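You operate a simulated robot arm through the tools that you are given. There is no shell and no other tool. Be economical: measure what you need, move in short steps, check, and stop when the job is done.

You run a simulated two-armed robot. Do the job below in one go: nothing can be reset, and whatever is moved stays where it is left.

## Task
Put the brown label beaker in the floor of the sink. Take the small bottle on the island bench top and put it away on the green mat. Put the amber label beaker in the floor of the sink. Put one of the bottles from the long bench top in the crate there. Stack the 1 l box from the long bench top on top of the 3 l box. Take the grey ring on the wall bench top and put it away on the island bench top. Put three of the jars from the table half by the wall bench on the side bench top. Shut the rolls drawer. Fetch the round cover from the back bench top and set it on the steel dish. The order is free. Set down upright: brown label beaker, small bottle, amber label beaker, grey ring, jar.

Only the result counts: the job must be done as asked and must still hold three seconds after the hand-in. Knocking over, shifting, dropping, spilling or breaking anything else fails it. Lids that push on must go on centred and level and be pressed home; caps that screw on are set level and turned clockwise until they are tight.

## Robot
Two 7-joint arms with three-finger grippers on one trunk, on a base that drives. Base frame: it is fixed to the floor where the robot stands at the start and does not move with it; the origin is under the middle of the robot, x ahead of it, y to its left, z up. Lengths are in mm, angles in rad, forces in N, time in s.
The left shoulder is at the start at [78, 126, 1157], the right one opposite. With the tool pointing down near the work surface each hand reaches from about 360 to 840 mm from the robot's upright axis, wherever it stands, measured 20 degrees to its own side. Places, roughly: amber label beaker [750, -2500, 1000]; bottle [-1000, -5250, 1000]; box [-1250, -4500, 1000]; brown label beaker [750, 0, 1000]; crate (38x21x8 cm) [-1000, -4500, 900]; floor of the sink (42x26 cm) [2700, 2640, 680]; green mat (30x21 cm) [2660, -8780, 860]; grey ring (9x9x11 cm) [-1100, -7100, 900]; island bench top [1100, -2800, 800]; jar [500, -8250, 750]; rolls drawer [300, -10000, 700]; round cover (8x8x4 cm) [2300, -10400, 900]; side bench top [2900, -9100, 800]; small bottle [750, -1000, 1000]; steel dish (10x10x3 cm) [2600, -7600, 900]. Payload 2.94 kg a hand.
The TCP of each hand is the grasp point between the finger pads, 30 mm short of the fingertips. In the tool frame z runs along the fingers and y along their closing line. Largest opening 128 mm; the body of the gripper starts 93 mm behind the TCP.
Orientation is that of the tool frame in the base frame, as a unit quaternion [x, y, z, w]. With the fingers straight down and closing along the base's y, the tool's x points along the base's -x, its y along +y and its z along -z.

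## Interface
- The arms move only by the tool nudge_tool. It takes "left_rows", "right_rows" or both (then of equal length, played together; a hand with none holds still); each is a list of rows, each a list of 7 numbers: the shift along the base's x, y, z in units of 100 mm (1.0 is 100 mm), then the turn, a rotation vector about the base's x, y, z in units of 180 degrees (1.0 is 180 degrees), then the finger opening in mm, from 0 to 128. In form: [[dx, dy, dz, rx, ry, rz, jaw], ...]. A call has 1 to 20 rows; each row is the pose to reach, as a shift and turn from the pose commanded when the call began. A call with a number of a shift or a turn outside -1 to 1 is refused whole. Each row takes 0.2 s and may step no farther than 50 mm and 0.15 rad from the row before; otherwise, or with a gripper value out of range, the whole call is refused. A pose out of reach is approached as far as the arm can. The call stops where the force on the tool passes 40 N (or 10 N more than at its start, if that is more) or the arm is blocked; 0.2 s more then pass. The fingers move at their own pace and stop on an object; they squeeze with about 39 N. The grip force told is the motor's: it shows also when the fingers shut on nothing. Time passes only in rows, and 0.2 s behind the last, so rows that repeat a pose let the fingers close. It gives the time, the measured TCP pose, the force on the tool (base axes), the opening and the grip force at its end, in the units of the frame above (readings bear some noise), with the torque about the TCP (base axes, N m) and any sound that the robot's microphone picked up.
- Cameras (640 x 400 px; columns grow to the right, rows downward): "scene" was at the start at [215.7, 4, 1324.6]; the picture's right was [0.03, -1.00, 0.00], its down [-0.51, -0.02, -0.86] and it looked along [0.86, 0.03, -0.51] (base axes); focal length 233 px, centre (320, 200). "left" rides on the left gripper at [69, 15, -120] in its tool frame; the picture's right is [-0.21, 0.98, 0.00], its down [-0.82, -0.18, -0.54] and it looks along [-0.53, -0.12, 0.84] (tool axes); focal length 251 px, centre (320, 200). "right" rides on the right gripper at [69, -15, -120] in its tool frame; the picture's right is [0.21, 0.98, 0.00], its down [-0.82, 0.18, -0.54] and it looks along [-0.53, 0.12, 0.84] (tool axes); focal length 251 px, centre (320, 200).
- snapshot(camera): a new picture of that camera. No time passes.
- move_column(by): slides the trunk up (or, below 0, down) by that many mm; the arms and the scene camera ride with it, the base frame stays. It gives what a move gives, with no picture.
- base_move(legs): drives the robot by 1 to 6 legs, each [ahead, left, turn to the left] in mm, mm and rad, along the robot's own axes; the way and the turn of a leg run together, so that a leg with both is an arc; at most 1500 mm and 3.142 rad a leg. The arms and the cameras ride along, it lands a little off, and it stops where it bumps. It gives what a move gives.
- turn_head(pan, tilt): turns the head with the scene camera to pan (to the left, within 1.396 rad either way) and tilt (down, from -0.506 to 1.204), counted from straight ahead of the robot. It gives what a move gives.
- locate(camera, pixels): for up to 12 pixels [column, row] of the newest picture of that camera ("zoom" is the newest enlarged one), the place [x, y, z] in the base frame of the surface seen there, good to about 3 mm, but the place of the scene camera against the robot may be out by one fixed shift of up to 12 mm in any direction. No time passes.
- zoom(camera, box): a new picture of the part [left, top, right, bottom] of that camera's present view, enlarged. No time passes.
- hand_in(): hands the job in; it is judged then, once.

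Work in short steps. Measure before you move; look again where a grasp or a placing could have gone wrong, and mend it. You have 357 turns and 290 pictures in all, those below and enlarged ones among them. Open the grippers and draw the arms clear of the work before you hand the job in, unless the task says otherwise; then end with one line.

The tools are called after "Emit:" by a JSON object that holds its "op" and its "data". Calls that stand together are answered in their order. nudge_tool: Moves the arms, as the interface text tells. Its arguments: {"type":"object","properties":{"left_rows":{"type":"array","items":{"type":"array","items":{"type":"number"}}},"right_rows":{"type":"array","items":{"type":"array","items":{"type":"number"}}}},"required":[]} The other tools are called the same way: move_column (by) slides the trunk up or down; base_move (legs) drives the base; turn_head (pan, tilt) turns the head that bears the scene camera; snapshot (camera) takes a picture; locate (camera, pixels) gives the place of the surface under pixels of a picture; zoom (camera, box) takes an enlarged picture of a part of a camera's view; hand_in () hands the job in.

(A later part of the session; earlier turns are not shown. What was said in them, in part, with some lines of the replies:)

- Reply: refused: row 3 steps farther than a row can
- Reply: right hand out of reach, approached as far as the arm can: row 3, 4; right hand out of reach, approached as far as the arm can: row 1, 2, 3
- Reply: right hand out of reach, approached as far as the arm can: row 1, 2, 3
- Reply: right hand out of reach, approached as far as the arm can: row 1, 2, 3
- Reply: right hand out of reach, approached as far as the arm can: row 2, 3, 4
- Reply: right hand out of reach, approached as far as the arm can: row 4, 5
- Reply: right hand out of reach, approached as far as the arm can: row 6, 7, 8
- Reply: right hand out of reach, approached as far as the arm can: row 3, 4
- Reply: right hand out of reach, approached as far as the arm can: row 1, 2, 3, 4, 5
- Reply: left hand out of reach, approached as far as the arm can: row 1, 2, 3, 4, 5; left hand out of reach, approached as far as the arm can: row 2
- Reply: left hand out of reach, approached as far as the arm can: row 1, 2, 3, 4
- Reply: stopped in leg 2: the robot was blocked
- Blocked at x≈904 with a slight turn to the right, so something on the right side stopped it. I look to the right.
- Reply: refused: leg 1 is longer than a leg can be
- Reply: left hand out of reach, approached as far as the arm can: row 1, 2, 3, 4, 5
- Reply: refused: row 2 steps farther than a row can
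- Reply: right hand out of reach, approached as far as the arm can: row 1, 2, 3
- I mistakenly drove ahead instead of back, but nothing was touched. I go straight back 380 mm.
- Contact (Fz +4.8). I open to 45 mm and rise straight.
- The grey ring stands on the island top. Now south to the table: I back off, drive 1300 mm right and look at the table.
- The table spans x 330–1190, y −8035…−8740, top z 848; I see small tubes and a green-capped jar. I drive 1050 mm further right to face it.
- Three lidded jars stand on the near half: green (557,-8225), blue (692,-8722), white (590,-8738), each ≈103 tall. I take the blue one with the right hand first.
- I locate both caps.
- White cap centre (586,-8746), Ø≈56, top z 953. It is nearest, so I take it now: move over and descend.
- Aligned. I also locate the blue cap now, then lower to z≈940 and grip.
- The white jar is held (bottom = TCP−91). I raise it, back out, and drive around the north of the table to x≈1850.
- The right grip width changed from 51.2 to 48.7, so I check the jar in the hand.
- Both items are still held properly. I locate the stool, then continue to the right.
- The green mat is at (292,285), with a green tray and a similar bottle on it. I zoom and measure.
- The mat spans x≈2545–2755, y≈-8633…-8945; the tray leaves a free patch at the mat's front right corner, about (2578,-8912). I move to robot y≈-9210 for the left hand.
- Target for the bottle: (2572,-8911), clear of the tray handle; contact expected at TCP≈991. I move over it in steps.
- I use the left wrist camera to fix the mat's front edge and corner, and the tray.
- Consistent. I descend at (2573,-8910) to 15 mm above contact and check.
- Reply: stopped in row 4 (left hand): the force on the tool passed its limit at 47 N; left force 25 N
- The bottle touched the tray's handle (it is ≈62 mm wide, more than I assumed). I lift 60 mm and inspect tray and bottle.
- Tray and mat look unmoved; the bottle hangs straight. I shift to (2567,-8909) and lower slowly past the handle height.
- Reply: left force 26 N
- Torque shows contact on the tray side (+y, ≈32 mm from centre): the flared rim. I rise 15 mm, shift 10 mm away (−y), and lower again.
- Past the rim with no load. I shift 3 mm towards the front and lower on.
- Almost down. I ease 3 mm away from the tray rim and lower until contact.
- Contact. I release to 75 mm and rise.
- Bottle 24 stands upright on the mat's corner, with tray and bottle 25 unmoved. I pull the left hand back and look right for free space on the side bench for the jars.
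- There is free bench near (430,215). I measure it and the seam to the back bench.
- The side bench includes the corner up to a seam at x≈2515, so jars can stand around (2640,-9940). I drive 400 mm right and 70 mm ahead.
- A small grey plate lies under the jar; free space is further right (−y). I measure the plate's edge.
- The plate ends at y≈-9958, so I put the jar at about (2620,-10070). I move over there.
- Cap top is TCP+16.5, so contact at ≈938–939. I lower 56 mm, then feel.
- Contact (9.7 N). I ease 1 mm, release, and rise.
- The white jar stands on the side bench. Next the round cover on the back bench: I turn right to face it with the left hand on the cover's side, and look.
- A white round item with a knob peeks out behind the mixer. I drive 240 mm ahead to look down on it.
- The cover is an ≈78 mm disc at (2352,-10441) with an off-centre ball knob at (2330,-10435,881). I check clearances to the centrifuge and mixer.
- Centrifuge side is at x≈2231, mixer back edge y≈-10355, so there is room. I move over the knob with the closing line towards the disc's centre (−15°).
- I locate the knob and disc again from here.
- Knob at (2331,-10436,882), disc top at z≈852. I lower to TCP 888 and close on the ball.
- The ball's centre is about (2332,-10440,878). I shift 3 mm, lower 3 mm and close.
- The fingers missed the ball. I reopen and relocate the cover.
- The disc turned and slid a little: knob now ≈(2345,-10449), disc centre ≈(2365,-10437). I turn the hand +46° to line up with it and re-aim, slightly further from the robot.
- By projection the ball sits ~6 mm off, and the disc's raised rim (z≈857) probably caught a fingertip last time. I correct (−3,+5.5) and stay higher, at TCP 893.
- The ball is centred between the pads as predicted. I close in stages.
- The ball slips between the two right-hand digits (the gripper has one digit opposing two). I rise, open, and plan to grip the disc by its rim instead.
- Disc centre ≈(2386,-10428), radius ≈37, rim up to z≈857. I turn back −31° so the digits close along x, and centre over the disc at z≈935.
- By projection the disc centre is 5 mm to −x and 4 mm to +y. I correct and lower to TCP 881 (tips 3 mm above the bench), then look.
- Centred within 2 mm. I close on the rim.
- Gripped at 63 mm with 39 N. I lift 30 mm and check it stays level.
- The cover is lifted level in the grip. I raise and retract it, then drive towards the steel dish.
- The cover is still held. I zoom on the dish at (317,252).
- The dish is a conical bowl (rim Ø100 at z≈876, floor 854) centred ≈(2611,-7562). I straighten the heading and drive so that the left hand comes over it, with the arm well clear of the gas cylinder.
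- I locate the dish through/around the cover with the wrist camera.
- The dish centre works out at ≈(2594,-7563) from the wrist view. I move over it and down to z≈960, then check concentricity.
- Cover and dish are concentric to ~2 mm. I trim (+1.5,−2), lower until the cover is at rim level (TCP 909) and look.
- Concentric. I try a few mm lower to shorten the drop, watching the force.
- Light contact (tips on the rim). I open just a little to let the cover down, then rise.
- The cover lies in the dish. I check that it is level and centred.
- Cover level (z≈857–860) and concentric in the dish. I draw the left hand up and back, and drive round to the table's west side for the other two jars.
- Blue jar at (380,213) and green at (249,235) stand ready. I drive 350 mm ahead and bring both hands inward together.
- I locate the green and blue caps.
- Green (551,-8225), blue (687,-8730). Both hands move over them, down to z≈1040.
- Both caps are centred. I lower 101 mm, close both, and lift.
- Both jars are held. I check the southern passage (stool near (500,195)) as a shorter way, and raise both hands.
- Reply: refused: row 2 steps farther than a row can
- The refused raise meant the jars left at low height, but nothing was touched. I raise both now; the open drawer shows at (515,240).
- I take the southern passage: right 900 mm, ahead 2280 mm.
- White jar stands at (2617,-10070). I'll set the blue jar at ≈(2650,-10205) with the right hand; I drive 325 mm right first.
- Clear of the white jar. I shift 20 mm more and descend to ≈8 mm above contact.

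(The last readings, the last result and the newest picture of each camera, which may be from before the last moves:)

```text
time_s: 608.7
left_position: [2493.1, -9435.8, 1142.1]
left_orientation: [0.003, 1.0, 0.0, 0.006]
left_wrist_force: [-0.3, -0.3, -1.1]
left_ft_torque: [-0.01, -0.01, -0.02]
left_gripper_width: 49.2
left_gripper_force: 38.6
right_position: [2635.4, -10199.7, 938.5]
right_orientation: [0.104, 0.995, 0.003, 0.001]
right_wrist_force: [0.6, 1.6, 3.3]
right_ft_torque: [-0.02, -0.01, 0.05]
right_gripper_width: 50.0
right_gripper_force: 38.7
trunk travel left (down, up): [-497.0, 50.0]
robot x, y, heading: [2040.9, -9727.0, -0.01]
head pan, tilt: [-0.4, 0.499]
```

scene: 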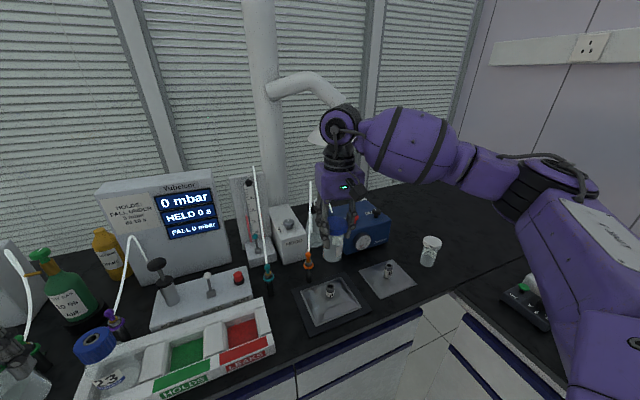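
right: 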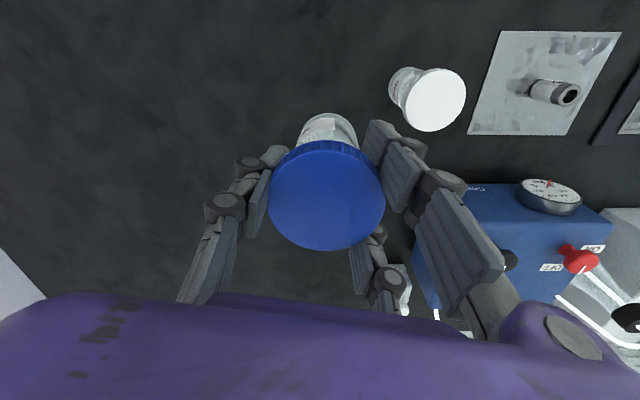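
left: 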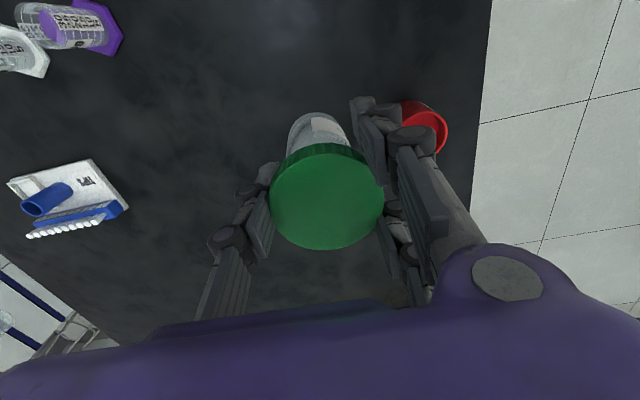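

Contact (Fz +3.3). I release and rise.

Emit:
{"op": "nudge_tool", "data": {"right_rows": [[0, 0, 0, 0, 0, 0, 60], [0, 0, 0, 0, 0, 0, 82], [0, 0, 0, 0, 0, 0, 82], [0, 0, 0.4, 0, 0, 0, 82], [0, 0, 0.8, 0, 0, 0, 82], [-0.1, 0, 1.0, 0, 0, 0, 82]]}}

Emit:
{"op": "nudge_tool", "data": {"right_rows": [[-0.2, 0, 0.45, 0, 0, 0, 82], [-0.6, 0, 0.6, 0, 0, 0, 82], [-1.0, 0, 0.8, 0, 0, 0, 82]]}}

Emit:
{"op": "snapshot", "data": {"camera": "scene"}}

```text
time_s: 610.1
left_position: [2492.2, -9436.2, 1142.6]
left_orientation: [0.003, 1.0, -0.001, 0.005]
left_wrist_force: [-0.6, 0.2, -1.8]
left_ft_torque: [0.0, -0.01, 0.01]
left_gripper_width: 49.3
left_gripper_force: 39.0
right_position: [2623.2, -10200.0, 1039.2]
right_orientation: [0.104, 0.995, 0.003, 0.001]
right_wrist_force: [-0.3, -1.0, 0.0]
right_ft_torque: [0.01, -0.05, -0.01]
right_gripper_width: 81.9
right_gripper_force: 0.1
trunk travel left (down, up): [-497.0, 50.0]
robot x, y, heading: [2041.4, -9721.6, -0.012]
head pan, tilt: [-0.4, 0.499]
```

```text
time_s: 610.9
left_position: [2489.6, -9434.8, 1143.6]
left_orientation: [0.004, 1.0, 0.0, 0.006]
left_wrist_force: [0.0, -0.3, -1.9]
left_ft_torque: [0.01, -0.04, 0.01]
left_gripper_width: 49.1
left_gripper_force: 39.2
right_position: [2522.7, -10200.7, 1119.7]
right_orientation: [0.102, 0.995, 0.003, 0.0]
right_wrist_force: [0.4, -0.3, 0.8]
right_ft_torque: [0.01, -0.02, -0.02]
right_gripper_width: 82.1
right_gripper_force: 0.1
trunk travel left (down, up): [-497.0, 50.0]
robot x, y, heading: [2037.3, -9724.5, -0.01]
head pan, tilt: [-0.4, 0.499]
```

```text
106 pictures are left
```

scene: 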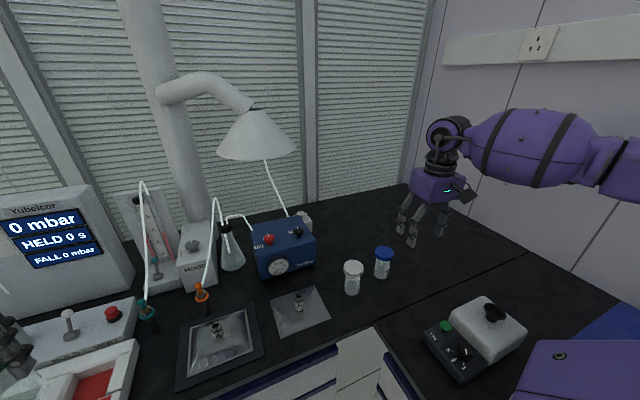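

Blue jar placed. For the green jar in the left hand I'll turn to −60° and use (2730,-10130). First I tuck the right hand, back off, and turn.

Emit:
{"op": "nudge_tool", "data": {"right_rows": [[-0.3, 0.3, 0.1, 0, 0, 0, 82], [-0.6, 0.6, 0.2, 0, 0, 0, 82], [-0.9, 0.9, 0.3, 0, 0, 0, 82], [-1.0, 1.0, 0.4, 0, 0, 0, 82]]}}

Emit:
{"op": "base_move", "data": {"legs": [[-250, 0, 0], [0, 0, -1.037]]}}

Emit:
{"op": "turn_head", "data": {"pan": 0.45, "tilt": 0.45}}

Emit:
{"op": "snapshot", "data": {"camera": "scene"}}

```text
time_s: 611.9
left_position: [2492.7, -9436.4, 1142.4]
left_orientation: [0.004, 1.0, 0.0, 0.006]
left_wrist_force: [-0.5, -0.2, -1.6]
left_ft_torque: [0.01, 0.03, -0.02]
left_gripper_width: 49.3
left_gripper_force: 39.2
right_position: [2426.8, -10098.4, 1159.4]
right_orientation: [0.104, 0.995, 0.002, 0.001]
right_wrist_force: [-0.3, 0.8, 0.4]
right_ft_torque: [0.01, 0.0, 0.0]
right_gripper_width: 82.2
right_gripper_force: 0.0
trunk travel left (down, up): [-497.0, 50.0]
robot x, y, heading: [2041.9, -9721.7, -0.011]
head pan, tilt: [-0.4, 0.499]
```

```text
time_s: 616.3
left_position: [2273.6, -9960.0, 1141.7]
left_orientation: [0.493, 0.87, -0.004, 0.005]
left_wrist_force: [-0.1, 0.2, -1.3]
left_ft_torque: [0.01, 0.02, 0.01]
left_gripper_width: 49.2
left_gripper_force: 38.8
right_position: [1671.9, -10248.8, 1158.0]
right_orientation: [0.578, 0.816, 0.002, 0.0]
right_wrist_force: [0.3, 0.8, -0.7]
right_ft_torque: [-0.01, 0.01, 0.0]
right_gripper_width: 82.2
right_gripper_force: 0.0
trunk travel left (down, up): [-497.0, 50.0]
robot x, y, heading: [1788.8, -9723.0, -1.032]
head pan, tilt: [-0.4, 0.499]
```

```text
time_s: 617.5
left_position: [2273.6, -9960.0, 1142.3]
left_orientation: [0.493, 0.87, -0.003, 0.005]
left_wrist_force: [0.0, 0.3, -1.2]
left_ft_torque: [0.0, 0.03, 0.03]
left_gripper_width: 49.3
left_gripper_force: 38.6
right_position: [1671.6, -10247.8, 1158.8]
right_orientation: [0.577, 0.817, 0.003, 0.002]
right_wrist_force: [0.1, -0.3, 0.3]
right_ft_torque: [-0.01, 0.0, 0.01]
right_gripper_width: 82.1
right_gripper_force: 0.0
trunk travel left (down, up): [-497.0, 50.0]
robot x, y, heading: [1790.2, -9723.1, -1.035]
head pan, tilt: [0.45, 0.45]
```

```text
105 pictures are left
```

scene: 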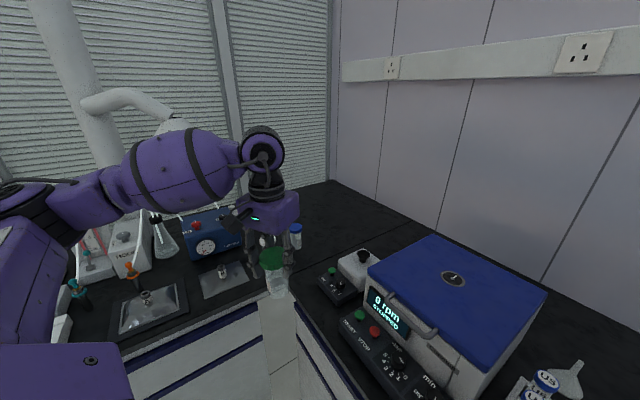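

The lamp and duct on the side bench may be in the elbow's way; I locate them first.

Emit:
{"op": "locate", "data": {"camera": "scene", "pixels": [[175, 125], [120, 100], [75, 60], [150, 215], [185, 255], [115, 250], [205, 240], [275, 255], [297, 235], [130, 280], [155, 160], [270, 150]]}}

```text
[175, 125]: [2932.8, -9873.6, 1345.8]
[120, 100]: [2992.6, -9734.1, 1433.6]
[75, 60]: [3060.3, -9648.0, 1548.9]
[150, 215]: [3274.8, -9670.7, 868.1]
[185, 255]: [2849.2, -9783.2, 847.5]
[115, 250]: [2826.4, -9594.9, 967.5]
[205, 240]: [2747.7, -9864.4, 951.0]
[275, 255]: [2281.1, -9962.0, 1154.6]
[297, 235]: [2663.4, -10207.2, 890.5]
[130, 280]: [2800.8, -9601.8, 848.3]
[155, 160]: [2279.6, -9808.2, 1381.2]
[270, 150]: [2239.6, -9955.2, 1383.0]
```

Lamp shade is near (2933,-9874), so I choose a spot further from it: green jar at (2590,-10320), approached from (2097,-9831) at heading −75°.

Emit:
{"op": "base_move", "data": {"legs": [[0, 0, -0.274], [184, 269, 0]]}}

Emit:
{"op": "snapshot", "data": {"camera": "left"}}

Emit:
{"op": "snapshot", "data": {"camera": "scene"}}

```text
time_s: 621.4
left_position: [2497.8, -10181.8, 1141.9]
left_orientation: [0.606, 0.796, -0.004, 0.005]
left_wrist_force: [0.3, -0.1, -0.7]
left_ft_torque: [0.0, 0.02, -0.03]
left_gripper_width: 49.1
left_gripper_force: 38.8
right_position: [1841.4, -10299.2, 1158.1]
right_orientation: [0.682, 0.731, 0.002, 0.002]
right_wrist_force: [-0.2, -0.4, 0.3]
right_ft_torque: [-0.01, -0.01, -0.02]
right_gripper_width: 82.0
right_gripper_force: 0.0
trunk travel left (down, up): [-497.0, 50.0]
robot x, y, heading: [2095.5, -9824.8, -1.303]
head pan, tilt: [0.45, 0.45]
```

```text
104 pictures are left
```

left: 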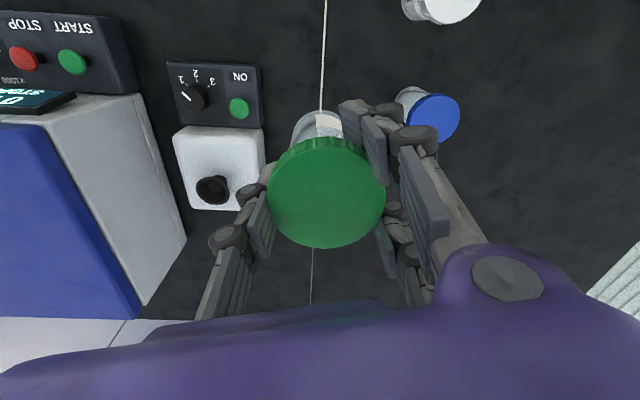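

```text
103 pictures are left
```

scene: 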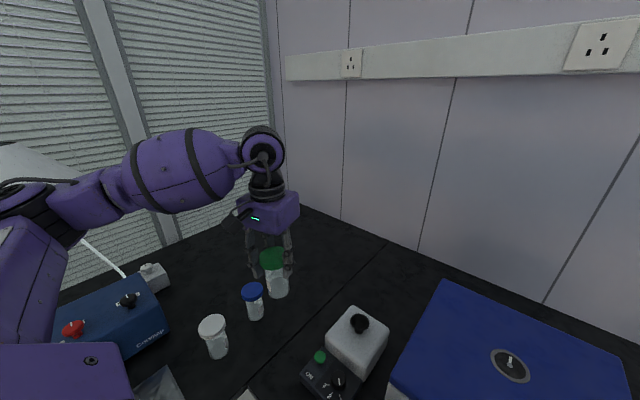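

Clear so far; seam is just left of the jar in view. I go forward first, then sideways and down.

Emit:
{"op": "nudge_tool", "data": {"left_rows": [[0.1, -0.4, 0, 0, 0, 0, 40], [0.3, -0.8, 0, 0, 0, 0, 40], [0.5, -1.0, 0, 0, 0, 0, 40]]}}

Emit:
{"op": "nudge_tool", "data": {"left_rows": [[0.3, -0.3, -0.1, 0, 0, 0, 40], [0.42, -0.38, -0.4, 0, 0, 0, 40], [0.42, -0.38, -0.8, 0, 0, 0, 40], [0.42, -0.38, -1.0, 0, 0, 0, 40]]}}

Emit:
{"op": "snapshot", "data": {"camera": "left"}}

Emit:
{"op": "locate", "data": {"camera": "left", "pixels": [[325, 190], [300, 200], [350, 200], [325, 120]]}}

```text
time_s: 622.1
left_position: [2547.1, -10281.2, 1142.8]
left_orientation: [0.606, 0.796, -0.005, 0.005]
left_wrist_force: [-0.3, 0.9, -1.3]
left_ft_torque: [0.02, 0.03, -0.02]
left_gripper_width: 49.2
left_gripper_force: 39.7
right_position: [1841.4, -10300.1, 1159.0]
right_orientation: [0.683, 0.731, 0.001, 0.002]
right_wrist_force: [0.0, -0.7, 0.1]
right_ft_torque: [0.01, -0.01, -0.02]
right_gripper_width: 81.9
right_gripper_force: 0.0
trunk travel left (down, up): [-497.0, 50.0]
robot x, y, heading: [2096.1, -9823.2, -1.301]
head pan, tilt: [0.45, 0.45]
```

```text
time_s: 623.1
left_position: [2590.2, -10320.6, 1040.6]
left_orientation: [0.606, 0.796, -0.003, 0.004]
left_wrist_force: [0.4, -0.3, -1.2]
left_ft_torque: [0.0, 0.03, 0.01]
left_gripper_width: 49.3
left_gripper_force: 39.3
right_position: [1841.3, -10298.5, 1159.2]
right_orientation: [0.682, 0.731, 0.002, 0.001]
right_wrist_force: [0.2, -0.2, -0.1]
right_ft_torque: [-0.04, -0.01, -0.01]
right_gripper_width: 81.9
right_gripper_force: 0.1
trunk travel left (down, up): [-497.0, 50.0]
robot x, y, heading: [2095.1, -9825.0, -1.304]
head pan, tilt: [0.45, 0.45]
```

```text
102 pictures are left
```

left: 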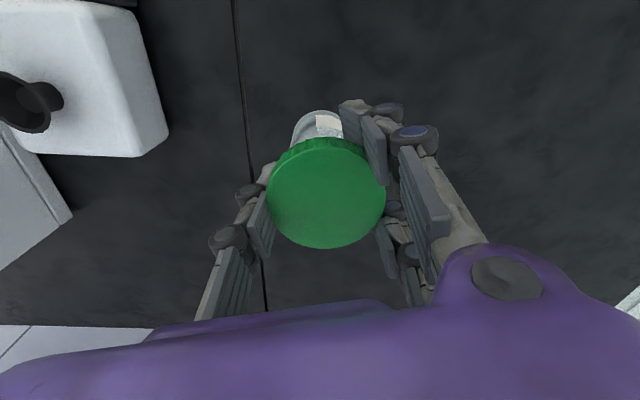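

```text
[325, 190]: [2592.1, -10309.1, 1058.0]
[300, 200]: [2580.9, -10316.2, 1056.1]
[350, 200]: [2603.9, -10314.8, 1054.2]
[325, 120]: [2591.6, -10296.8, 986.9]
```

On the side-bench side of the seam. I lower 95 mm, then feel for contact (expected ≈938–940).

Emit:
{"op": "nudge_tool", "data": {"left_rows": [[0, 0, -0.4, 0, 0, 0, 40], [0, 0, -0.8, 0, 0, 0, 40], [0, 0, -0.96, 0, 0, 0, 40], [0, 0, -0.96, 0, 0, 0, 40]]}}

Emit:
{"op": "nudge_tool", "data": {"left_rows": [[0, 0, -0.02, 0, 0, 0, 40], [0, 0, -0.04, 0, 0, 0, 40], [0, 0, -0.04, 0, 0, 0, 40]]}}

```text
time_s: 624.1
left_position: [2589.4, -10319.3, 944.7]
left_orientation: [0.606, 0.795, -0.004, 0.005]
left_wrist_force: [0.6, -0.2, -1.0]
left_ft_torque: [0.0, -0.03, -0.02]
left_gripper_width: 49.3
left_gripper_force: 38.9
right_position: [1842.4, -10299.2, 1158.5]
right_orientation: [0.683, 0.731, 0.002, 0.002]
right_wrist_force: [-0.4, -0.3, 0.7]
right_ft_torque: [-0.01, -0.01, 0.01]
right_gripper_width: 82.2
right_gripper_force: 0.1
trunk travel left (down, up): [-497.0, 50.0]
robot x, y, heading: [2093.2, -9822.4, -1.304]
head pan, tilt: [0.45, 0.45]
```

```text
time_s: 625.0
left_position: [2588.8, -10321.1, 943.0]
left_orientation: [0.606, 0.795, -0.004, 0.004]
left_wrist_force: [0.0, -0.5, -1.1]
left_ft_torque: [0.02, 0.01, 0.02]
left_gripper_width: 49.2
left_gripper_force: 39.0
right_position: [1841.2, -10300.6, 1158.8]
right_orientation: [0.683, 0.731, 0.002, 0.002]
right_wrist_force: [0.1, -0.3, -1.1]
right_ft_torque: [0.01, 0.02, 0.01]
right_gripper_width: 82.0
right_gripper_force: 0.0
trunk travel left (down, up): [-497.0, 50.0]
robot x, y, heading: [2099.2, -9823.2, -1.307]
head pan, tilt: [0.45, 0.45]
```

Emit:
{"op": "nudge_tool", "data": {"left_rows": [[0, 0, -0.02, 0, 0, 0, 40], [0, 0, -0.03, 0, 0, 0, 40], [0, 0, -0.03, 0, 0, 0, 40]]}}

```text
time_s: 625.8
left_position: [2588.7, -10320.7, 939.3]
left_orientation: [0.606, 0.795, -0.004, 0.005]
left_wrist_force: [-0.7, -0.2, -1.0]
left_ft_torque: [-0.01, 0.0, 0.01]
left_gripper_width: 49.2
left_gripper_force: 38.7
right_position: [1841.5, -10299.5, 1158.0]
right_orientation: [0.683, 0.731, 0.002, 0.003]
right_wrist_force: [0.2, -0.5, 0.6]
right_ft_torque: [-0.02, 0.0, 0.0]
right_gripper_width: 81.9
right_gripper_force: 0.2
trunk travel left (down, up): [-497.0, 50.0]
robot x, y, heading: [2095.7, -9821.2, -1.304]
head pan, tilt: [0.45, 0.45]
```

Emit:
{"op": "nudge_tool", "data": {"left_rows": [[0, 0, -0.02, 0, 0, 0, 40], [0, 0, -0.03, 0, 0, 0, 40], [0, 0, -0.03, 0, 0, 0, 40]]}}

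```text
time_s: 626.5
left_position: [2589.3, -10319.4, 936.6]
left_orientation: [0.606, 0.796, -0.004, 0.006]
left_wrist_force: [-1.0, 0.6, 10.7]
left_ft_torque: [0.27, -0.04, -0.01]
left_gripper_width: 49.4
left_gripper_force: 38.5
right_position: [1841.2, -10299.2, 1159.0]
right_orientation: [0.683, 0.731, 0.001, 0.002]
right_wrist_force: [-0.2, 0.3, 0.2]
right_ft_torque: [0.04, 0.03, -0.03]
right_gripper_width: 82.0
right_gripper_force: 0.1
trunk travel left (down, up): [-497.0, 50.0]
robot x, y, heading: [2099.3, -9824.8, -1.3]
head pan, tilt: [0.45, 0.45]
```

Contact. I ease 1 mm, release, and draw the hand up and back.

Emit:
{"op": "nudge_tool", "data": {"left_rows": [[0, 0, 0.01, 0, 0, 0, 60], [0, 0, 0.01, 0, 0, 0, 82], [0, 0, 0.01, 0, 0, 0, 82], [0, 0, 0.4, 0, 0, 0, 82], [0, 0, 0.8, 0, 0, 0, 82], [0, 0, 1.0, 0, 0, 0, 82]]}}

Emit:
{"op": "nudge_tool", "data": {"left_rows": [[-0.1, 0.2, 0.4, 0, 0, 0, 82], [-0.3, 0.5, 0.6, 0, 0, 0, 82], [-0.4, 0.9, 0.8, 0, 0, 0, 82], [-0.5, 1.0, 1.0, 0, 0, 0, 82]]}}

Emit:
{"op": "snapshot", "data": {"camera": "scene"}}

```text
time_s: 628.0
left_position: [2590.7, -10320.1, 1038.1]
left_orientation: [0.606, 0.795, -0.004, 0.004]
left_wrist_force: [0.5, -0.5, -0.6]
left_ft_torque: [0.01, 0.0, 0.0]
left_gripper_width: 82.3
left_gripper_force: 0.2
right_position: [1841.0, -10298.2, 1157.3]
right_orientation: [0.682, 0.731, 0.002, 0.002]
right_wrist_force: [0.7, 0.4, -0.6]
right_ft_torque: [0.01, -0.03, -0.01]
right_gripper_width: 82.0
right_gripper_force: 0.1
trunk travel left (down, up): [-497.0, 50.0]
robot x, y, heading: [2100.4, -9824.1, -1.31]
head pan, tilt: [0.45, 0.45]
```

```text
time_s: 629.0
left_position: [2540.7, -10218.7, 1138.5]
left_orientation: [0.607, 0.795, -0.003, 0.006]
left_wrist_force: [0.5, 0.1, -0.4]
left_ft_torque: [-0.02, -0.02, 0.0]
left_gripper_width: 82.0
left_gripper_force: 0.1
right_position: [1841.5, -10299.4, 1158.3]
right_orientation: [0.682, 0.731, 0.002, 0.001]
right_wrist_force: [0.6, -0.7, -0.8]
right_ft_torque: [0.04, -0.02, 0.0]
right_gripper_width: 82.0
right_gripper_force: 0.1
trunk travel left (down, up): [-497.0, 50.0]
robot x, y, heading: [2096.7, -9824.8, -1.308]
head pan, tilt: [0.45, 0.45]
```

```text
101 pictures are left
```

scene: 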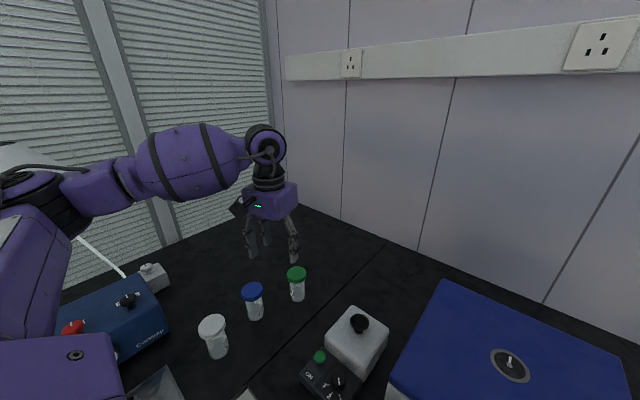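

All three jars stand on the side bench. Last: the rolls drawer. I back off, face the back bench and drive west to x≈550.

Emit:
{"op": "base_move", "data": {"legs": [[-350, 0, 0], [0, 0, -0.265], [0, -1440, 0]]}}

Emit:
{"op": "turn_head", "data": {"pan": -0.2, "tilt": 0.6}}

Emit:
{"op": "snapshot", "data": {"camera": "scene"}}

```text
time_s: 644.6
left_position: [863.7, -9990.1, 1138.6]
left_orientation: [0.711, 0.703, -0.004, 0.005]
left_wrist_force: [0.3, 0.0, 0.0]
left_ft_torque: [-0.01, 0.03, -0.01]
left_gripper_width: 82.1
left_gripper_force: 0.0
right_position: [169.5, -9874.9, 1156.5]
right_orientation: [0.778, 0.628, 0.002, 0.002]
right_wrist_force: [0.4, 0.1, 0.8]
right_ft_torque: [0.01, 0.01, -0.02]
right_gripper_width: 82.3
right_gripper_force: 0.1
trunk travel left (down, up): [-497.0, 50.0]
robot x, y, heading: [550.0, -9486.3, -1.583]
head pan, tilt: [0.45, 0.45]
```

```text
time_s: 645.7
left_position: [864.7, -9991.3, 1138.6]
left_orientation: [0.711, 0.703, -0.005, 0.004]
left_wrist_force: [-1.0, -0.7, 0.1]
left_ft_torque: [0.02, -0.01, -0.01]
left_gripper_width: 82.1
left_gripper_force: 0.1
right_position: [169.2, -9874.4, 1157.5]
right_orientation: [0.778, 0.628, 0.001, 0.001]
right_wrist_force: [-0.1, -0.2, -0.4]
right_ft_torque: [0.0, 0.01, 0.02]
right_gripper_width: 82.1
right_gripper_force: 0.1
trunk travel left (down, up): [-497.0, 50.0]
robot x, y, heading: [545.1, -9491.8, -1.583]
head pan, tilt: [-0.201, 0.6]
```

```text
100 pictures are left
```

scene: 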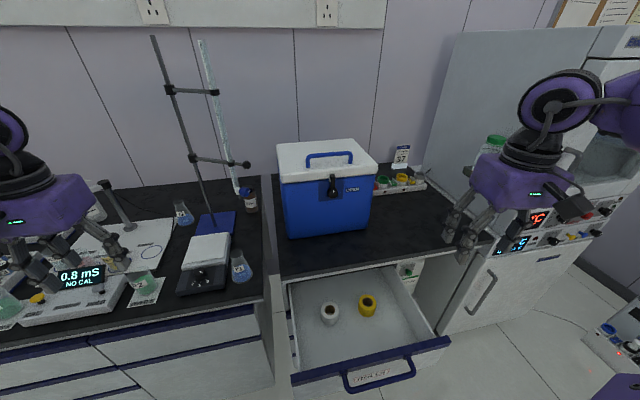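

The open drawer at (360,330) holds two rolls. I read its label and measure its front.

Emit:
{"op": "zoom", "data": {"camera": "scene", "box": [270, 260, 460, 400]}}

Emit:
{"op": "locate", "data": {"camera": "scene", "pixels": [[295, 375], [445, 343], [370, 355], [375, 383], [350, 378], [415, 368], [328, 310], [367, 300], [285, 275], [425, 260], [300, 345], [430, 325]]}}

```text
2.86 times, centred on (365, 330) of scene
```

zoom: 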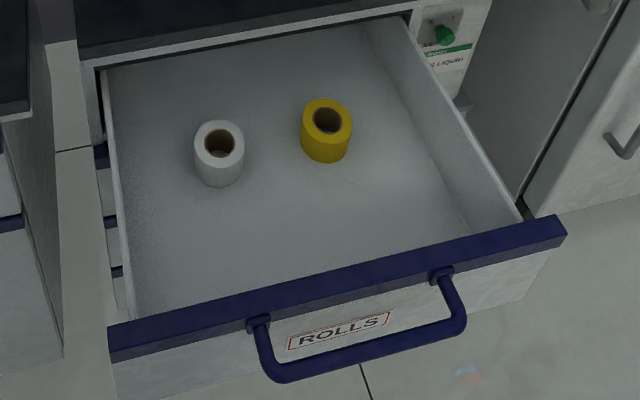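

```text
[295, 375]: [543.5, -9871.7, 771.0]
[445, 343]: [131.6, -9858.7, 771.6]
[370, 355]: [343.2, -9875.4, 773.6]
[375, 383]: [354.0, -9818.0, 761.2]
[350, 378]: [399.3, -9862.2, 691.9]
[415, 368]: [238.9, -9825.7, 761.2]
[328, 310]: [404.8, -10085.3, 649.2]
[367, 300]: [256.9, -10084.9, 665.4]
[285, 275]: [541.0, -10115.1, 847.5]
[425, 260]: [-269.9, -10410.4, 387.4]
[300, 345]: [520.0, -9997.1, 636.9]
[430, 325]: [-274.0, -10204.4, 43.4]
```

The label reads ROLLS; front panel x 131–543 at y≈-9865, handle bar at y≈-9818, z≈760; closed fronts are at y≈-10079. I position the right hand, fingers shut, in front of the handle.

Emit:
{"op": "base_move", "data": {"legs": [[-60, 80, 0.012]]}}

Emit:
{"op": "move_column", "data": {"by": -110}}

Emit:
{"op": "nudge_tool", "data": {"right_rows": [[0.3, 0.3, 0, 0, 0, 0, 40], [0.6, 0.6, 0, 0, 0, 0, 0], [0.85, 0.7, -0.2, 0, 0, 0, 0], [0.85, 0.7, -0.6, 0, 0, 0, 0]]}}

Emit:
{"op": "snapshot", "data": {"camera": "scene"}}

```text
time_s: 647.0
left_position: [949.7, -9927.7, 1137.6]
left_orientation: [0.707, 0.707, -0.004, 0.005]
left_wrist_force: [-0.7, 0.2, 0.1]
left_ft_torque: [0.02, -0.03, 0.01]
left_gripper_width: 82.2
left_gripper_force: 0.2
right_position: [254.2, -9820.6, 1158.2]
right_orientation: [0.774, 0.633, 0.002, 0.002]
right_wrist_force: [0.3, 0.9, 0.2]
right_ft_torque: [-0.03, -0.05, -0.01]
right_gripper_width: 82.0
right_gripper_force: 0.1
trunk travel left (down, up): [-497.0, 50.0]
robot x, y, heading: [628.6, -9433.5, -1.573]
head pan, tilt: [-0.201, 0.6]
```

```text
time_s: 648.5
left_position: [950.3, -9927.6, 1028.4]
left_orientation: [0.707, 0.707, -0.005, 0.005]
left_wrist_force: [-0.3, -0.7, 0.6]
left_ft_torque: [0.03, 0.0, 0.03]
left_gripper_width: 82.1
left_gripper_force: 0.0
right_position: [254.5, -9820.2, 1048.2]
right_orientation: [0.774, 0.633, 0.001, 0.002]
right_wrist_force: [-0.1, -0.6, 0.0]
right_ft_torque: [-0.03, 0.02, 0.02]
right_gripper_width: 81.8
right_gripper_force: 0.0
trunk travel left (down, up): [-387.0, 160.0]
robot x, y, heading: [625.7, -9428.7, -1.575]
head pan, tilt: [-0.201, 0.6]
```

```text
time_s: 649.5
left_position: [949.6, -9929.4, 1027.2]
left_orientation: [0.707, 0.707, -0.003, 0.005]
left_wrist_force: [0.8, 0.2, 0.0]
left_ft_torque: [-0.01, -0.01, 0.01]
left_gripper_width: 81.9
left_gripper_force: 0.1
right_position: [325.1, -9772.2, 1003.0]
right_orientation: [0.774, 0.633, 0.003, 0.003]
right_wrist_force: [0.1, 0.4, -0.5]
right_ft_torque: [0.04, -0.02, 0.0]
right_gripper_width: 0.0
right_gripper_force: 3.2
right hand out of reach, approached as far as the arm can: row 3, 4
trunk travel left (down, up): [-387.0, 160.0]
robot x, y, heading: [628.0, -9428.4, -1.578]
head pan, tilt: [-0.201, 0.6]
```

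```text
98 pictures are left
```

scene: 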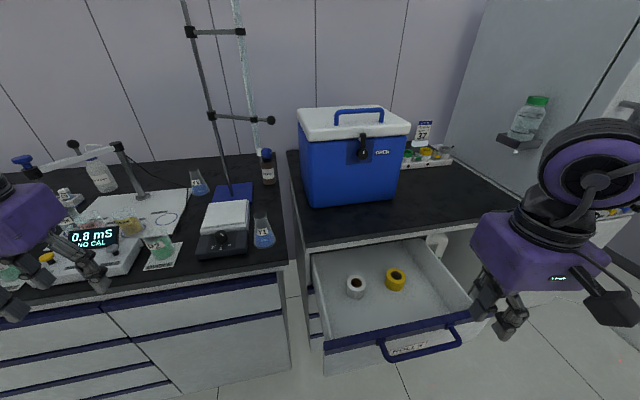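

Too close to the robot's own body. I back the base 110 mm and then lower the hand.

Emit:
{"op": "base_move", "data": {"legs": [[-110, 0, 0]]}}

Emit:
{"op": "nudge_tool", "data": {"right_rows": [[0, -0.3, -0.3, 0, 0, 0, 0], [0, -0.6, -0.6, 0, 0, 0, 0], [0, -0.9, -0.9, 0, 0, 0, 0], [0, -1.0, -1.0, 0, 0, 0, 0]]}}

Emit:
{"op": "nudge_tool", "data": {"right_rows": [[0, 0, -0.4, 0, 0, 0, 0], [0, 0, -0.8, 0, 0, 0, 0], [0, 0, -1.0, 0, 0, 0, 0]]}}

Emit:
{"op": "snapshot", "data": {"camera": "scene"}}

Emit:
{"op": "snapshot", "data": {"camera": "right"}}

```text
time_s: 650.7
left_position: [950.0, -9818.3, 1026.4]
left_orientation: [0.707, 0.707, -0.004, 0.004]
left_wrist_force: [-0.5, 0.0, -0.2]
left_ft_torque: [-0.03, 0.01, 0.0]
left_gripper_width: 82.0
left_gripper_force: 0.0
right_position: [327.0, -9660.3, 1004.1]
right_orientation: [0.775, 0.632, 0.002, 0.001]
right_wrist_force: [0.5, -0.1, -1.0]
right_ft_torque: [0.0, -0.01, -0.01]
right_gripper_width: 0.1
right_gripper_force: 3.3
trunk travel left (down, up): [-387.0, 160.0]
robot x, y, heading: [624.6, -9320.3, -1.575]
head pan, tilt: [-0.201, 0.6]
```

```text
time_s: 651.7
left_position: [950.2, -9817.7, 1027.6]
left_orientation: [0.707, 0.707, -0.004, 0.003]
left_wrist_force: [0.3, -0.6, 0.2]
left_ft_torque: [0.02, 0.01, 0.03]
left_gripper_width: 81.9
left_gripper_force: 0.2
right_position: [325.8, -9761.8, 904.5]
right_orientation: [0.774, 0.633, 0.001, 0.003]
right_wrist_force: [-0.4, 0.5, 0.3]
right_ft_torque: [0.05, -0.03, 0.04]
right_gripper_width: 0.0
right_gripper_force: 3.1
trunk travel left (down, up): [-387.0, 160.0]
robot x, y, heading: [629.4, -9319.3, -1.574]
head pan, tilt: [-0.201, 0.6]
```

```text
time_s: 652.5
left_position: [950.5, -9818.0, 1028.0]
left_orientation: [0.706, 0.708, -0.004, 0.004]
left_wrist_force: [0.3, -0.2, -0.6]
left_ft_torque: [0.03, -0.01, 0.01]
left_gripper_width: 81.9
left_gripper_force: 0.0
right_position: [325.4, -9762.0, 805.0]
right_orientation: [0.775, 0.633, 0.002, 0.003]
right_wrist_force: [-0.7, 0.5, -0.9]
right_ft_torque: [-0.01, 0.0, -0.02]
right_gripper_width: 0.0
right_gripper_force: 2.6
trunk travel left (down, up): [-387.0, 160.0]
robot x, y, heading: [626.4, -9316.2, -1.576]
head pan, tilt: [-0.201, 0.6]
```

```text
97 pictures are left
```

scene: 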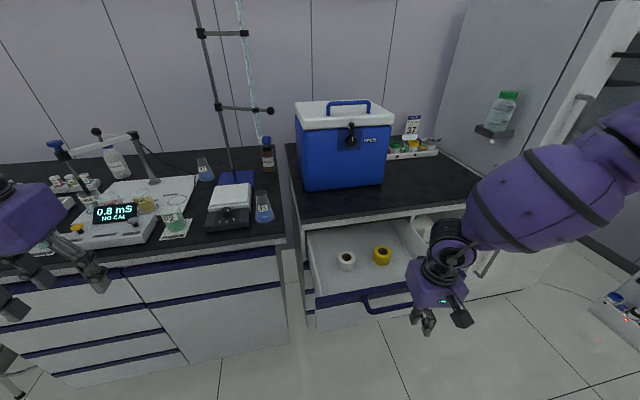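

```text
96 pictures are left
```

right: 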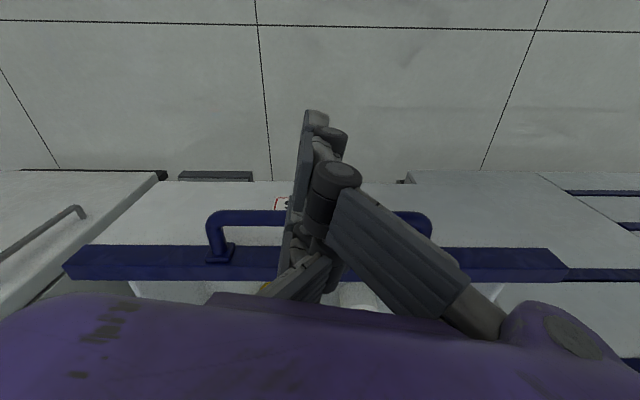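

The closed fingers hang centred just in front of the handle. I lower 48 mm and push gently in −y.

Emit:
{"op": "nudge_tool", "data": {"right_rows": [[0, 0, -0.3, 0, 0, 0, 0], [0, 0, -0.48, 0, 0, 0, 0], [0, -0.1, -0.48, 0, 0, 0, 0], [0, -0.2, -0.48, 0, 0, 0, 0], [0, -0.3, -0.48, 0, 0, 0, 0], [0, -0.4, -0.48, 0, 0, 0, 0], [0, -0.5, -0.48, 0, 0, 0, 0]]}}

Emit:
{"op": "snapshot", "data": {"camera": "scene"}}

```text
time_s: 654.1
left_position: [950.8, -9819.9, 1027.0]
left_orientation: [0.707, 0.707, -0.004, 0.004]
left_wrist_force: [-0.7, 0.4, -0.5]
left_ft_torque: [-0.01, 0.03, -0.03]
left_gripper_width: 82.0
left_gripper_force: 0.0
right_position: [326.2, -9811.0, 753.8]
right_orientation: [0.774, 0.633, 0.001, 0.002]
right_wrist_force: [0.0, -0.2, 0.2]
right_ft_torque: [0.0, 0.0, -0.01]
right_gripper_width: 0.1
right_gripper_force: 3.0
trunk travel left (down, up): [-387.0, 160.0]
robot x, y, heading: [626.2, -9318.0, -1.574]
head pan, tilt: [-0.201, 0.6]
```

```text
95 pictures are left
```

scene: 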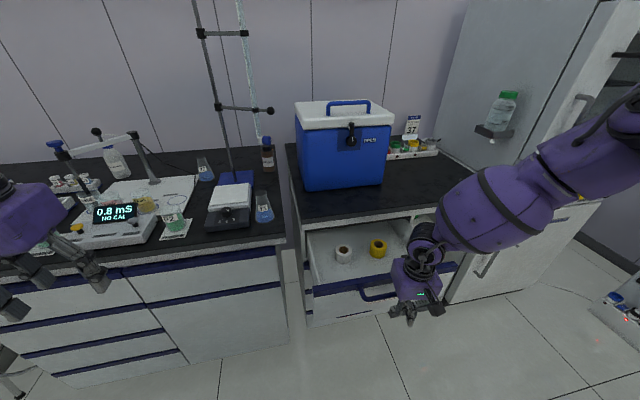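

The drawer already moved slightly. I keep pushing slowly, 100 mm in 10 mm steps.

Emit:
{"op": "nudge_tool", "data": {"right_rows": [[0, -0.08, 0, 0, 0, 0, 0], [0, -0.16, 0, 0, 0, 0, 0], [0, -0.24, 0, 0, 0, 0, 0], [0, -0.32, 0, 0, 0, 0, 0], [0, -0.4, 0, 0, 0, 0, 0], [0, -0.5, 0, 0, 0, 0, 0], [0, -0.6, 0, 0, 0, 0, 0], [0, -0.7, 0, 0, 0, 0, 0], [0, -0.8, 0, 0, 0, 0, 0], [0, -0.9, 0, 0, 0, 0, 0], [0, -1.0, 0, 0, 0, 0, 0]]}}

Emit:
{"op": "snapshot", "data": {"camera": "scene"}}

```text
time_s: 656.5
left_position: [951.5, -9817.4, 1028.1]
left_orientation: [0.707, 0.708, -0.005, 0.004]
left_wrist_force: [0.6, -0.1, 0.4]
left_ft_torque: [-0.02, -0.01, 0.02]
left_gripper_width: 82.2
left_gripper_force: 0.1
right_position: [323.9, -9906.7, 761.6]
right_orientation: [0.775, 0.633, 0.0, 0.002]
right_wrist_force: [0.9, 0.1, 0.8]
right_ft_torque: [0.01, -0.02, 0.02]
right_gripper_width: 0.0
right_gripper_force: 3.2
right hand out of reach, approached as far as the arm can: row 11
trunk travel left (down, up): [-387.0, 160.0]
robot x, y, heading: [626.1, -9320.4, -1.579]
head pan, tilt: [-0.201, 0.6]
```

```text
94 pictures are left
```

scene: 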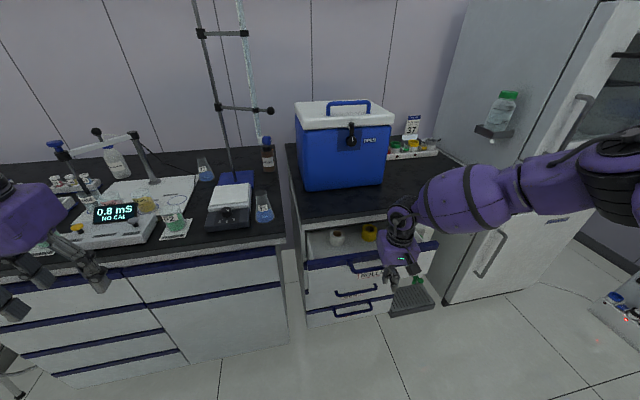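

Over half closed. The arm's reach is used up, so I push on by driving the base slowly in short legs.

Emit:
{"op": "base_move", "data": {"legs": [[30, 0, 0], [30, 0, 0]]}}

Emit:
{"op": "snapshot", "data": {"camera": "scene"}}

```text
time_s: 657.7
left_position: [950.4, -9875.0, 1028.5]
left_orientation: [0.707, 0.707, -0.005, 0.006]
left_wrist_force: [-0.1, -0.7, -1.1]
left_ft_torque: [-0.03, -0.01, 0.02]
left_gripper_width: 82.1
left_gripper_force: 0.0
right_position: [323.8, -9964.0, 762.6]
right_orientation: [0.774, 0.633, 0.002, 0.004]
right_wrist_force: [0.0, 0.2, -0.9]
right_ft_torque: [-0.06, 0.01, -0.01]
right_gripper_width: 0.0
right_gripper_force: 3.0
trunk travel left (down, up): [-387.0, 160.0]
robot x, y, heading: [622.7, -9377.0, -1.575]
head pan, tilt: [-0.201, 0.6]
```

```text
93 pictures are left
```

scene: 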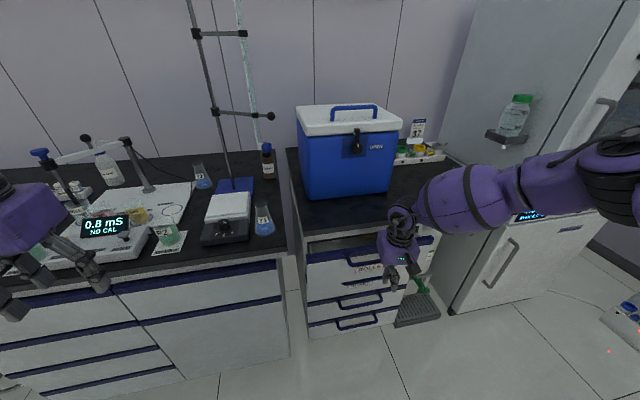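

I measure the drawer front against the drawers beneath.

Emit:
{"op": "locate", "data": {"camera": "scene", "pixels": [[330, 254], [420, 242], [345, 262], [340, 290], [340, 310], [330, 318], [350, 240], [365, 253], [315, 240]]}}

Emit:
{"op": "zoom", "data": {"camera": "scene", "box": [290, 210, 460, 340]}}

```text
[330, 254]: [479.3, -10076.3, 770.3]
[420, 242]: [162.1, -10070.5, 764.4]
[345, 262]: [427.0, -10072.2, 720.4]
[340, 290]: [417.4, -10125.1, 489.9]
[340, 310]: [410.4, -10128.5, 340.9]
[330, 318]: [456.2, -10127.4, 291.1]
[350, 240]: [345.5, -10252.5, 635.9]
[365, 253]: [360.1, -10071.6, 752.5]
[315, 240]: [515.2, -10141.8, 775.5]
```

```text
3.08 times, centred on (375, 275) of scene
```

zoom: 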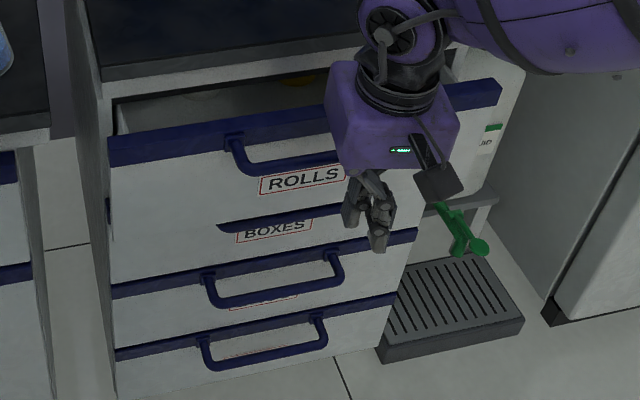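

Front is at y≈-10073, the closed ones at ≈-10127, so ~54 mm remain. I push two more short legs.

Emit:
{"op": "base_move", "data": {"legs": [[25, 0, 0], [22, 0, 0]]}}

Emit:
{"op": "zoom", "data": {"camera": "scene", "box": [290, 210, 460, 340]}}

Emit:
{"op": "locate", "data": {"camera": "zoom", "pixels": [[150, 145], [180, 190], [170, 250], [200, 330], [150, 95]]}}

```text
time_s: 659.0
left_position: [950.9, -9922.2, 1029.5]
left_orientation: [0.706, 0.708, -0.005, 0.005]
left_wrist_force: [-0.7, 0.9, 0.2]
left_ft_torque: [-0.03, 0.0, -0.04]
left_gripper_width: 82.0
left_gripper_force: 0.1
right_position: [325.7, -10010.3, 762.9]
right_orientation: [0.774, 0.633, 0.001, 0.004]
right_wrist_force: [-0.4, 1.0, 0.6]
right_ft_torque: [0.0, -0.03, -0.01]
right_gripper_width: 0.0
right_gripper_force: 2.8
trunk travel left (down, up): [-387.0, 160.0]
robot x, y, heading: [623.2, -9428.0, -1.575]
head pan, tilt: [-0.201, 0.6]
```

```text
3.08 times, centred on (375, 275) of scene
```

zoom: 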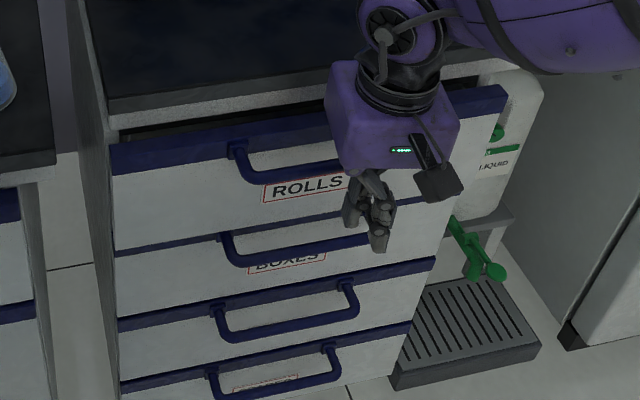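

```text
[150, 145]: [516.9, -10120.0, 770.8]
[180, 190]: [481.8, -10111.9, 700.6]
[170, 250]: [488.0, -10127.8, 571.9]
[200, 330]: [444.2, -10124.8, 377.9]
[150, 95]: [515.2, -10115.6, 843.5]
```

About 10 mm remain. I push 15 mm more; force will show when it seats.

Emit:
{"op": "base_move", "data": {"legs": [[15, 0, 0]]}}

Emit:
{"op": "locate", "data": {"camera": "scene", "pixels": [[330, 256]]}}

Emit:
{"op": "zoom", "data": {"camera": "scene", "box": [290, 210, 460, 340]}}

Emit:
{"op": "locate", "data": {"camera": "zoom", "pixels": [[150, 155], [180, 195], [200, 215], [170, 255], [200, 330], [130, 190], [140, 260]]}}

```text
time_s: 659.7
left_position: [950.5, -9937.0, 1027.8]
left_orientation: [0.706, 0.708, -0.005, 0.005]
left_wrist_force: [-0.2, -0.1, 0.3]
left_ft_torque: [0.0, -0.01, -0.01]
left_gripper_width: 82.2
left_gripper_force: 0.1
right_position: [324.0, -10026.1, 762.7]
right_orientation: [0.774, 0.633, 0.002, 0.004]
right_wrist_force: [0.0, -0.6, 0.1]
right_ft_torque: [0.0, 0.0, 0.03]
right_gripper_width: 0.0
right_gripper_force: 2.9
trunk travel left (down, up): [-387.0, 160.0]
robot x, y, heading: [625.2, -9437.4, -1.572]
head pan, tilt: [-0.201, 0.6]
```

```text
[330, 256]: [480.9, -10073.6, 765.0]
```

```text
3.08 times, centred on (375, 275) of scene
```

zoom: 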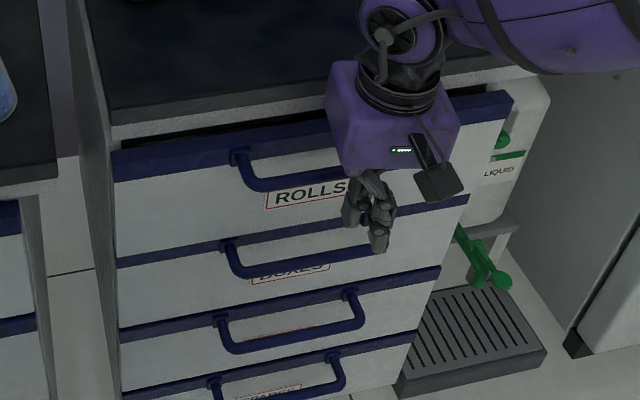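

```text
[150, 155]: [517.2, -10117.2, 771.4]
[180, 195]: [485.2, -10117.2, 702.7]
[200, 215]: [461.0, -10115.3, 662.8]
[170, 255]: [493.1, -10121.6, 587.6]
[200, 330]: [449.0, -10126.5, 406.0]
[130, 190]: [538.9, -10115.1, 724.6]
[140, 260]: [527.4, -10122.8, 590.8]
```

Nearly flush. I push another 12 mm to find the stop.

Emit:
{"op": "base_move", "data": {"legs": [[12, 0, 0]]}}

Emit:
{"op": "nudge_tool", "data": {"right_rows": [[0, -0.03, 0, 0, 0, 0, 0], [0, -0.06, 0, 0, 0, 0, 0], [0, -0.09, 0, 0, 0, 0, 0]]}}

Emit:
{"op": "zoom", "data": {"camera": "scene", "box": [290, 210, 460, 340]}}

Emit:
{"op": "locate", "data": {"camera": "zoom", "pixels": [[180, 195], [200, 220], [230, 240], [170, 265], [200, 275], [190, 315], [215, 320], [150, 200]]}}

```text
time_s: 660.5
left_position: [950.3, -9948.5, 1028.6]
left_orientation: [0.707, 0.707, -0.004, 0.004]
left_wrist_force: [0.5, -0.5, 0.1]
left_ft_torque: [-0.04, -0.02, 0.0]
left_gripper_width: 81.9
left_gripper_force: 0.1
right_position: [324.4, -10038.1, 761.7]
right_orientation: [0.775, 0.633, 0.002, 0.004]
right_wrist_force: [0.2, 0.3, -0.2]
right_ft_torque: [0.02, 0.02, 0.03]
right_gripper_width: 0.2
right_gripper_force: 2.8
trunk travel left (down, up): [-387.0, 160.0]
robot x, y, heading: [623.4, -9449.0, -1.57]
head pan, tilt: [-0.201, 0.6]
```

```text
time_s: 661.3
left_position: [951.7, -9950.2, 1028.4]
left_orientation: [0.707, 0.707, -0.005, 0.005]
left_wrist_force: [0.2, -0.2, -0.1]
left_ft_torque: [0.0, 0.01, -0.04]
left_gripper_width: 81.8
left_gripper_force: 0.0
right_position: [323.0, -10041.1, 764.4]
right_orientation: [0.774, 0.633, 0.002, 0.003]
right_wrist_force: [0.1, 0.2, 0.1]
right_ft_torque: [0.01, 0.03, -0.02]
right_gripper_width: 0.0
right_gripper_force: 3.1
right hand out of reach, approached as far as the arm can: row 2, 3
trunk travel left (down, up): [-387.0, 160.0]
robot x, y, heading: [624.5, -9449.9, -1.573]
head pan, tilt: [-0.201, 0.6]
```

```text
3.08 times, centred on (375, 275) of scene
```

zoom: 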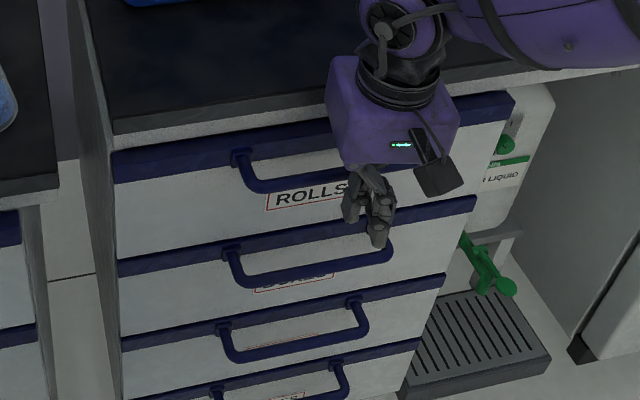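

```text
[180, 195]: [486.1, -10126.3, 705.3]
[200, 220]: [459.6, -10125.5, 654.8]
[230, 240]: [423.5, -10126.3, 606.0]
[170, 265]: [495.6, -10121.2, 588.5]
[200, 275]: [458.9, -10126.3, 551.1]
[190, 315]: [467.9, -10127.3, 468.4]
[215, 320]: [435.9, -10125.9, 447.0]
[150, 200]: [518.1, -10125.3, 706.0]
```

Front is at y≈-10126, flush with the others. One more small push to confirm the stop.

Emit:
{"op": "base_move", "data": {"legs": [[10, 0, 0]]}}

```text
time_s: 662.2
left_position: [950.0, -9959.3, 1027.0]
left_orientation: [0.707, 0.707, -0.005, 0.005]
left_wrist_force: [-0.1, -0.3, 0.6]
left_ft_torque: [-0.01, 0.0, 0.02]
left_gripper_width: 81.7
left_gripper_force: 0.1
right_position: [322.2, -10042.0, 760.9]
right_orientation: [0.775, 0.632, 0.007, -0.004]
right_wrist_force: [0.0, 5.7, 1.6]
right_ft_torque: [-0.07, 0.0, -0.05]
right_gripper_width: 0.2
right_gripper_force: 2.7
trunk travel left (down, up): [-387.0, 160.0]
robot x, y, heading: [629.9, -9461.1, -1.574]
head pan, tilt: [-0.201, 0.6]
stopped in leg 1: the force on the tool passed its limit at 46 N (the readings are from after the stop); the commanded pose is now the measured one
```

It met the stop: the drawer is shut. I back straight off and check it stays shut.

Emit:
{"op": "base_move", "data": {"legs": [[-200, 0, 0]]}}

Emit:
{"op": "nudge_tool", "data": {"right_rows": [[0, 0, 0.4, 0, 0, 0, 30], [0, 0, 0.8, 0, 0, 0, 60], [0, 0, 1.0, 0, 0, 0, 80]]}}

Emit:
{"op": "nudge_tool", "data": {"right_rows": [[0, 0, 0.4, 0, 0, 0, 80], [0, 0, 0.8, 0, 0, 0, 80], [0, 0, 1.0, 0, 0, 0, 80]]}}

Emit:
{"op": "snapshot", "data": {"camera": "scene"}}

```text
time_s: 663.8
left_position: [952.0, -9764.4, 1027.6]
left_orientation: [0.707, 0.707, -0.005, 0.004]
left_wrist_force: [-0.3, 0.6, 1.0]
left_ft_torque: [-0.05, -0.03, -0.02]
left_gripper_width: 82.2
left_gripper_force: 0.1
right_position: [322.6, -9847.2, 763.0]
right_orientation: [0.775, 0.632, 0.007, -0.005]
right_wrist_force: [0.2, 0.7, -0.1]
right_ft_torque: [-0.02, -0.01, -0.01]
right_gripper_width: 0.0
right_gripper_force: 2.6
trunk travel left (down, up): [-387.0, 160.0]
robot x, y, heading: [627.9, -9264.2, -1.572]
head pan, tilt: [-0.201, 0.6]
```

```text
time_s: 664.5
left_position: [950.7, -9764.5, 1028.3]
left_orientation: [0.708, 0.707, -0.005, 0.005]
left_wrist_force: [0.4, -0.1, 0.8]
left_ft_torque: [0.02, -0.01, 0.01]
left_gripper_width: 81.9
left_gripper_force: 0.1
right_position: [322.6, -9848.2, 861.1]
right_orientation: [0.775, 0.632, 0.007, -0.005]
right_wrist_force: [1.2, 0.0, -0.2]
right_ft_torque: [0.0, 0.0, 0.03]
right_gripper_width: 76.6
right_gripper_force: 0.1
trunk travel left (down, up): [-387.0, 160.0]
robot x, y, heading: [626.4, -9264.8, -1.575]
head pan, tilt: [-0.201, 0.6]
```

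```text
time_s: 665.4
left_position: [950.0, -9762.8, 1027.3]
left_orientation: [0.708, 0.706, -0.004, 0.005]
left_wrist_force: [-0.7, -0.2, -0.1]
left_ft_torque: [0.02, -0.01, 0.01]
left_gripper_width: 82.0
left_gripper_force: 0.1
right_position: [322.8, -9847.2, 960.1]
right_orientation: [0.775, 0.632, 0.008, -0.005]
right_wrist_force: [-0.8, -0.7, 0.6]
right_ft_torque: [-0.01, -0.02, 0.0]
right_gripper_width: 79.9
right_gripper_force: 0.0
trunk travel left (down, up): [-387.0, 160.0]
robot x, y, heading: [627.9, -9268.0, -1.57]
head pan, tilt: [-0.201, 0.6]
```

```text
88 pictures are left
```

scene: 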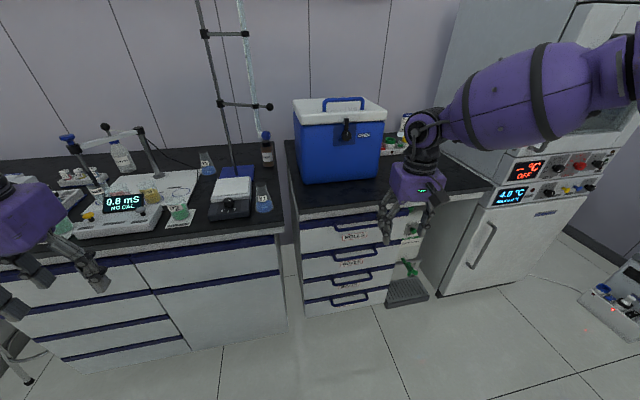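

The drawer is shut, both grippers are open and empty, and the arms are clear of the work, so I hand in.

Emit:
{"op": "hand_in", "data": {}}

```text
The job is handed in.
```

I did every item on the list and handed the job in; both grippers are open and clear. One weak point: the small bottle stands upright at the corner of the green mat, with its base partly over the edge, because a tray takes up most of the mat.
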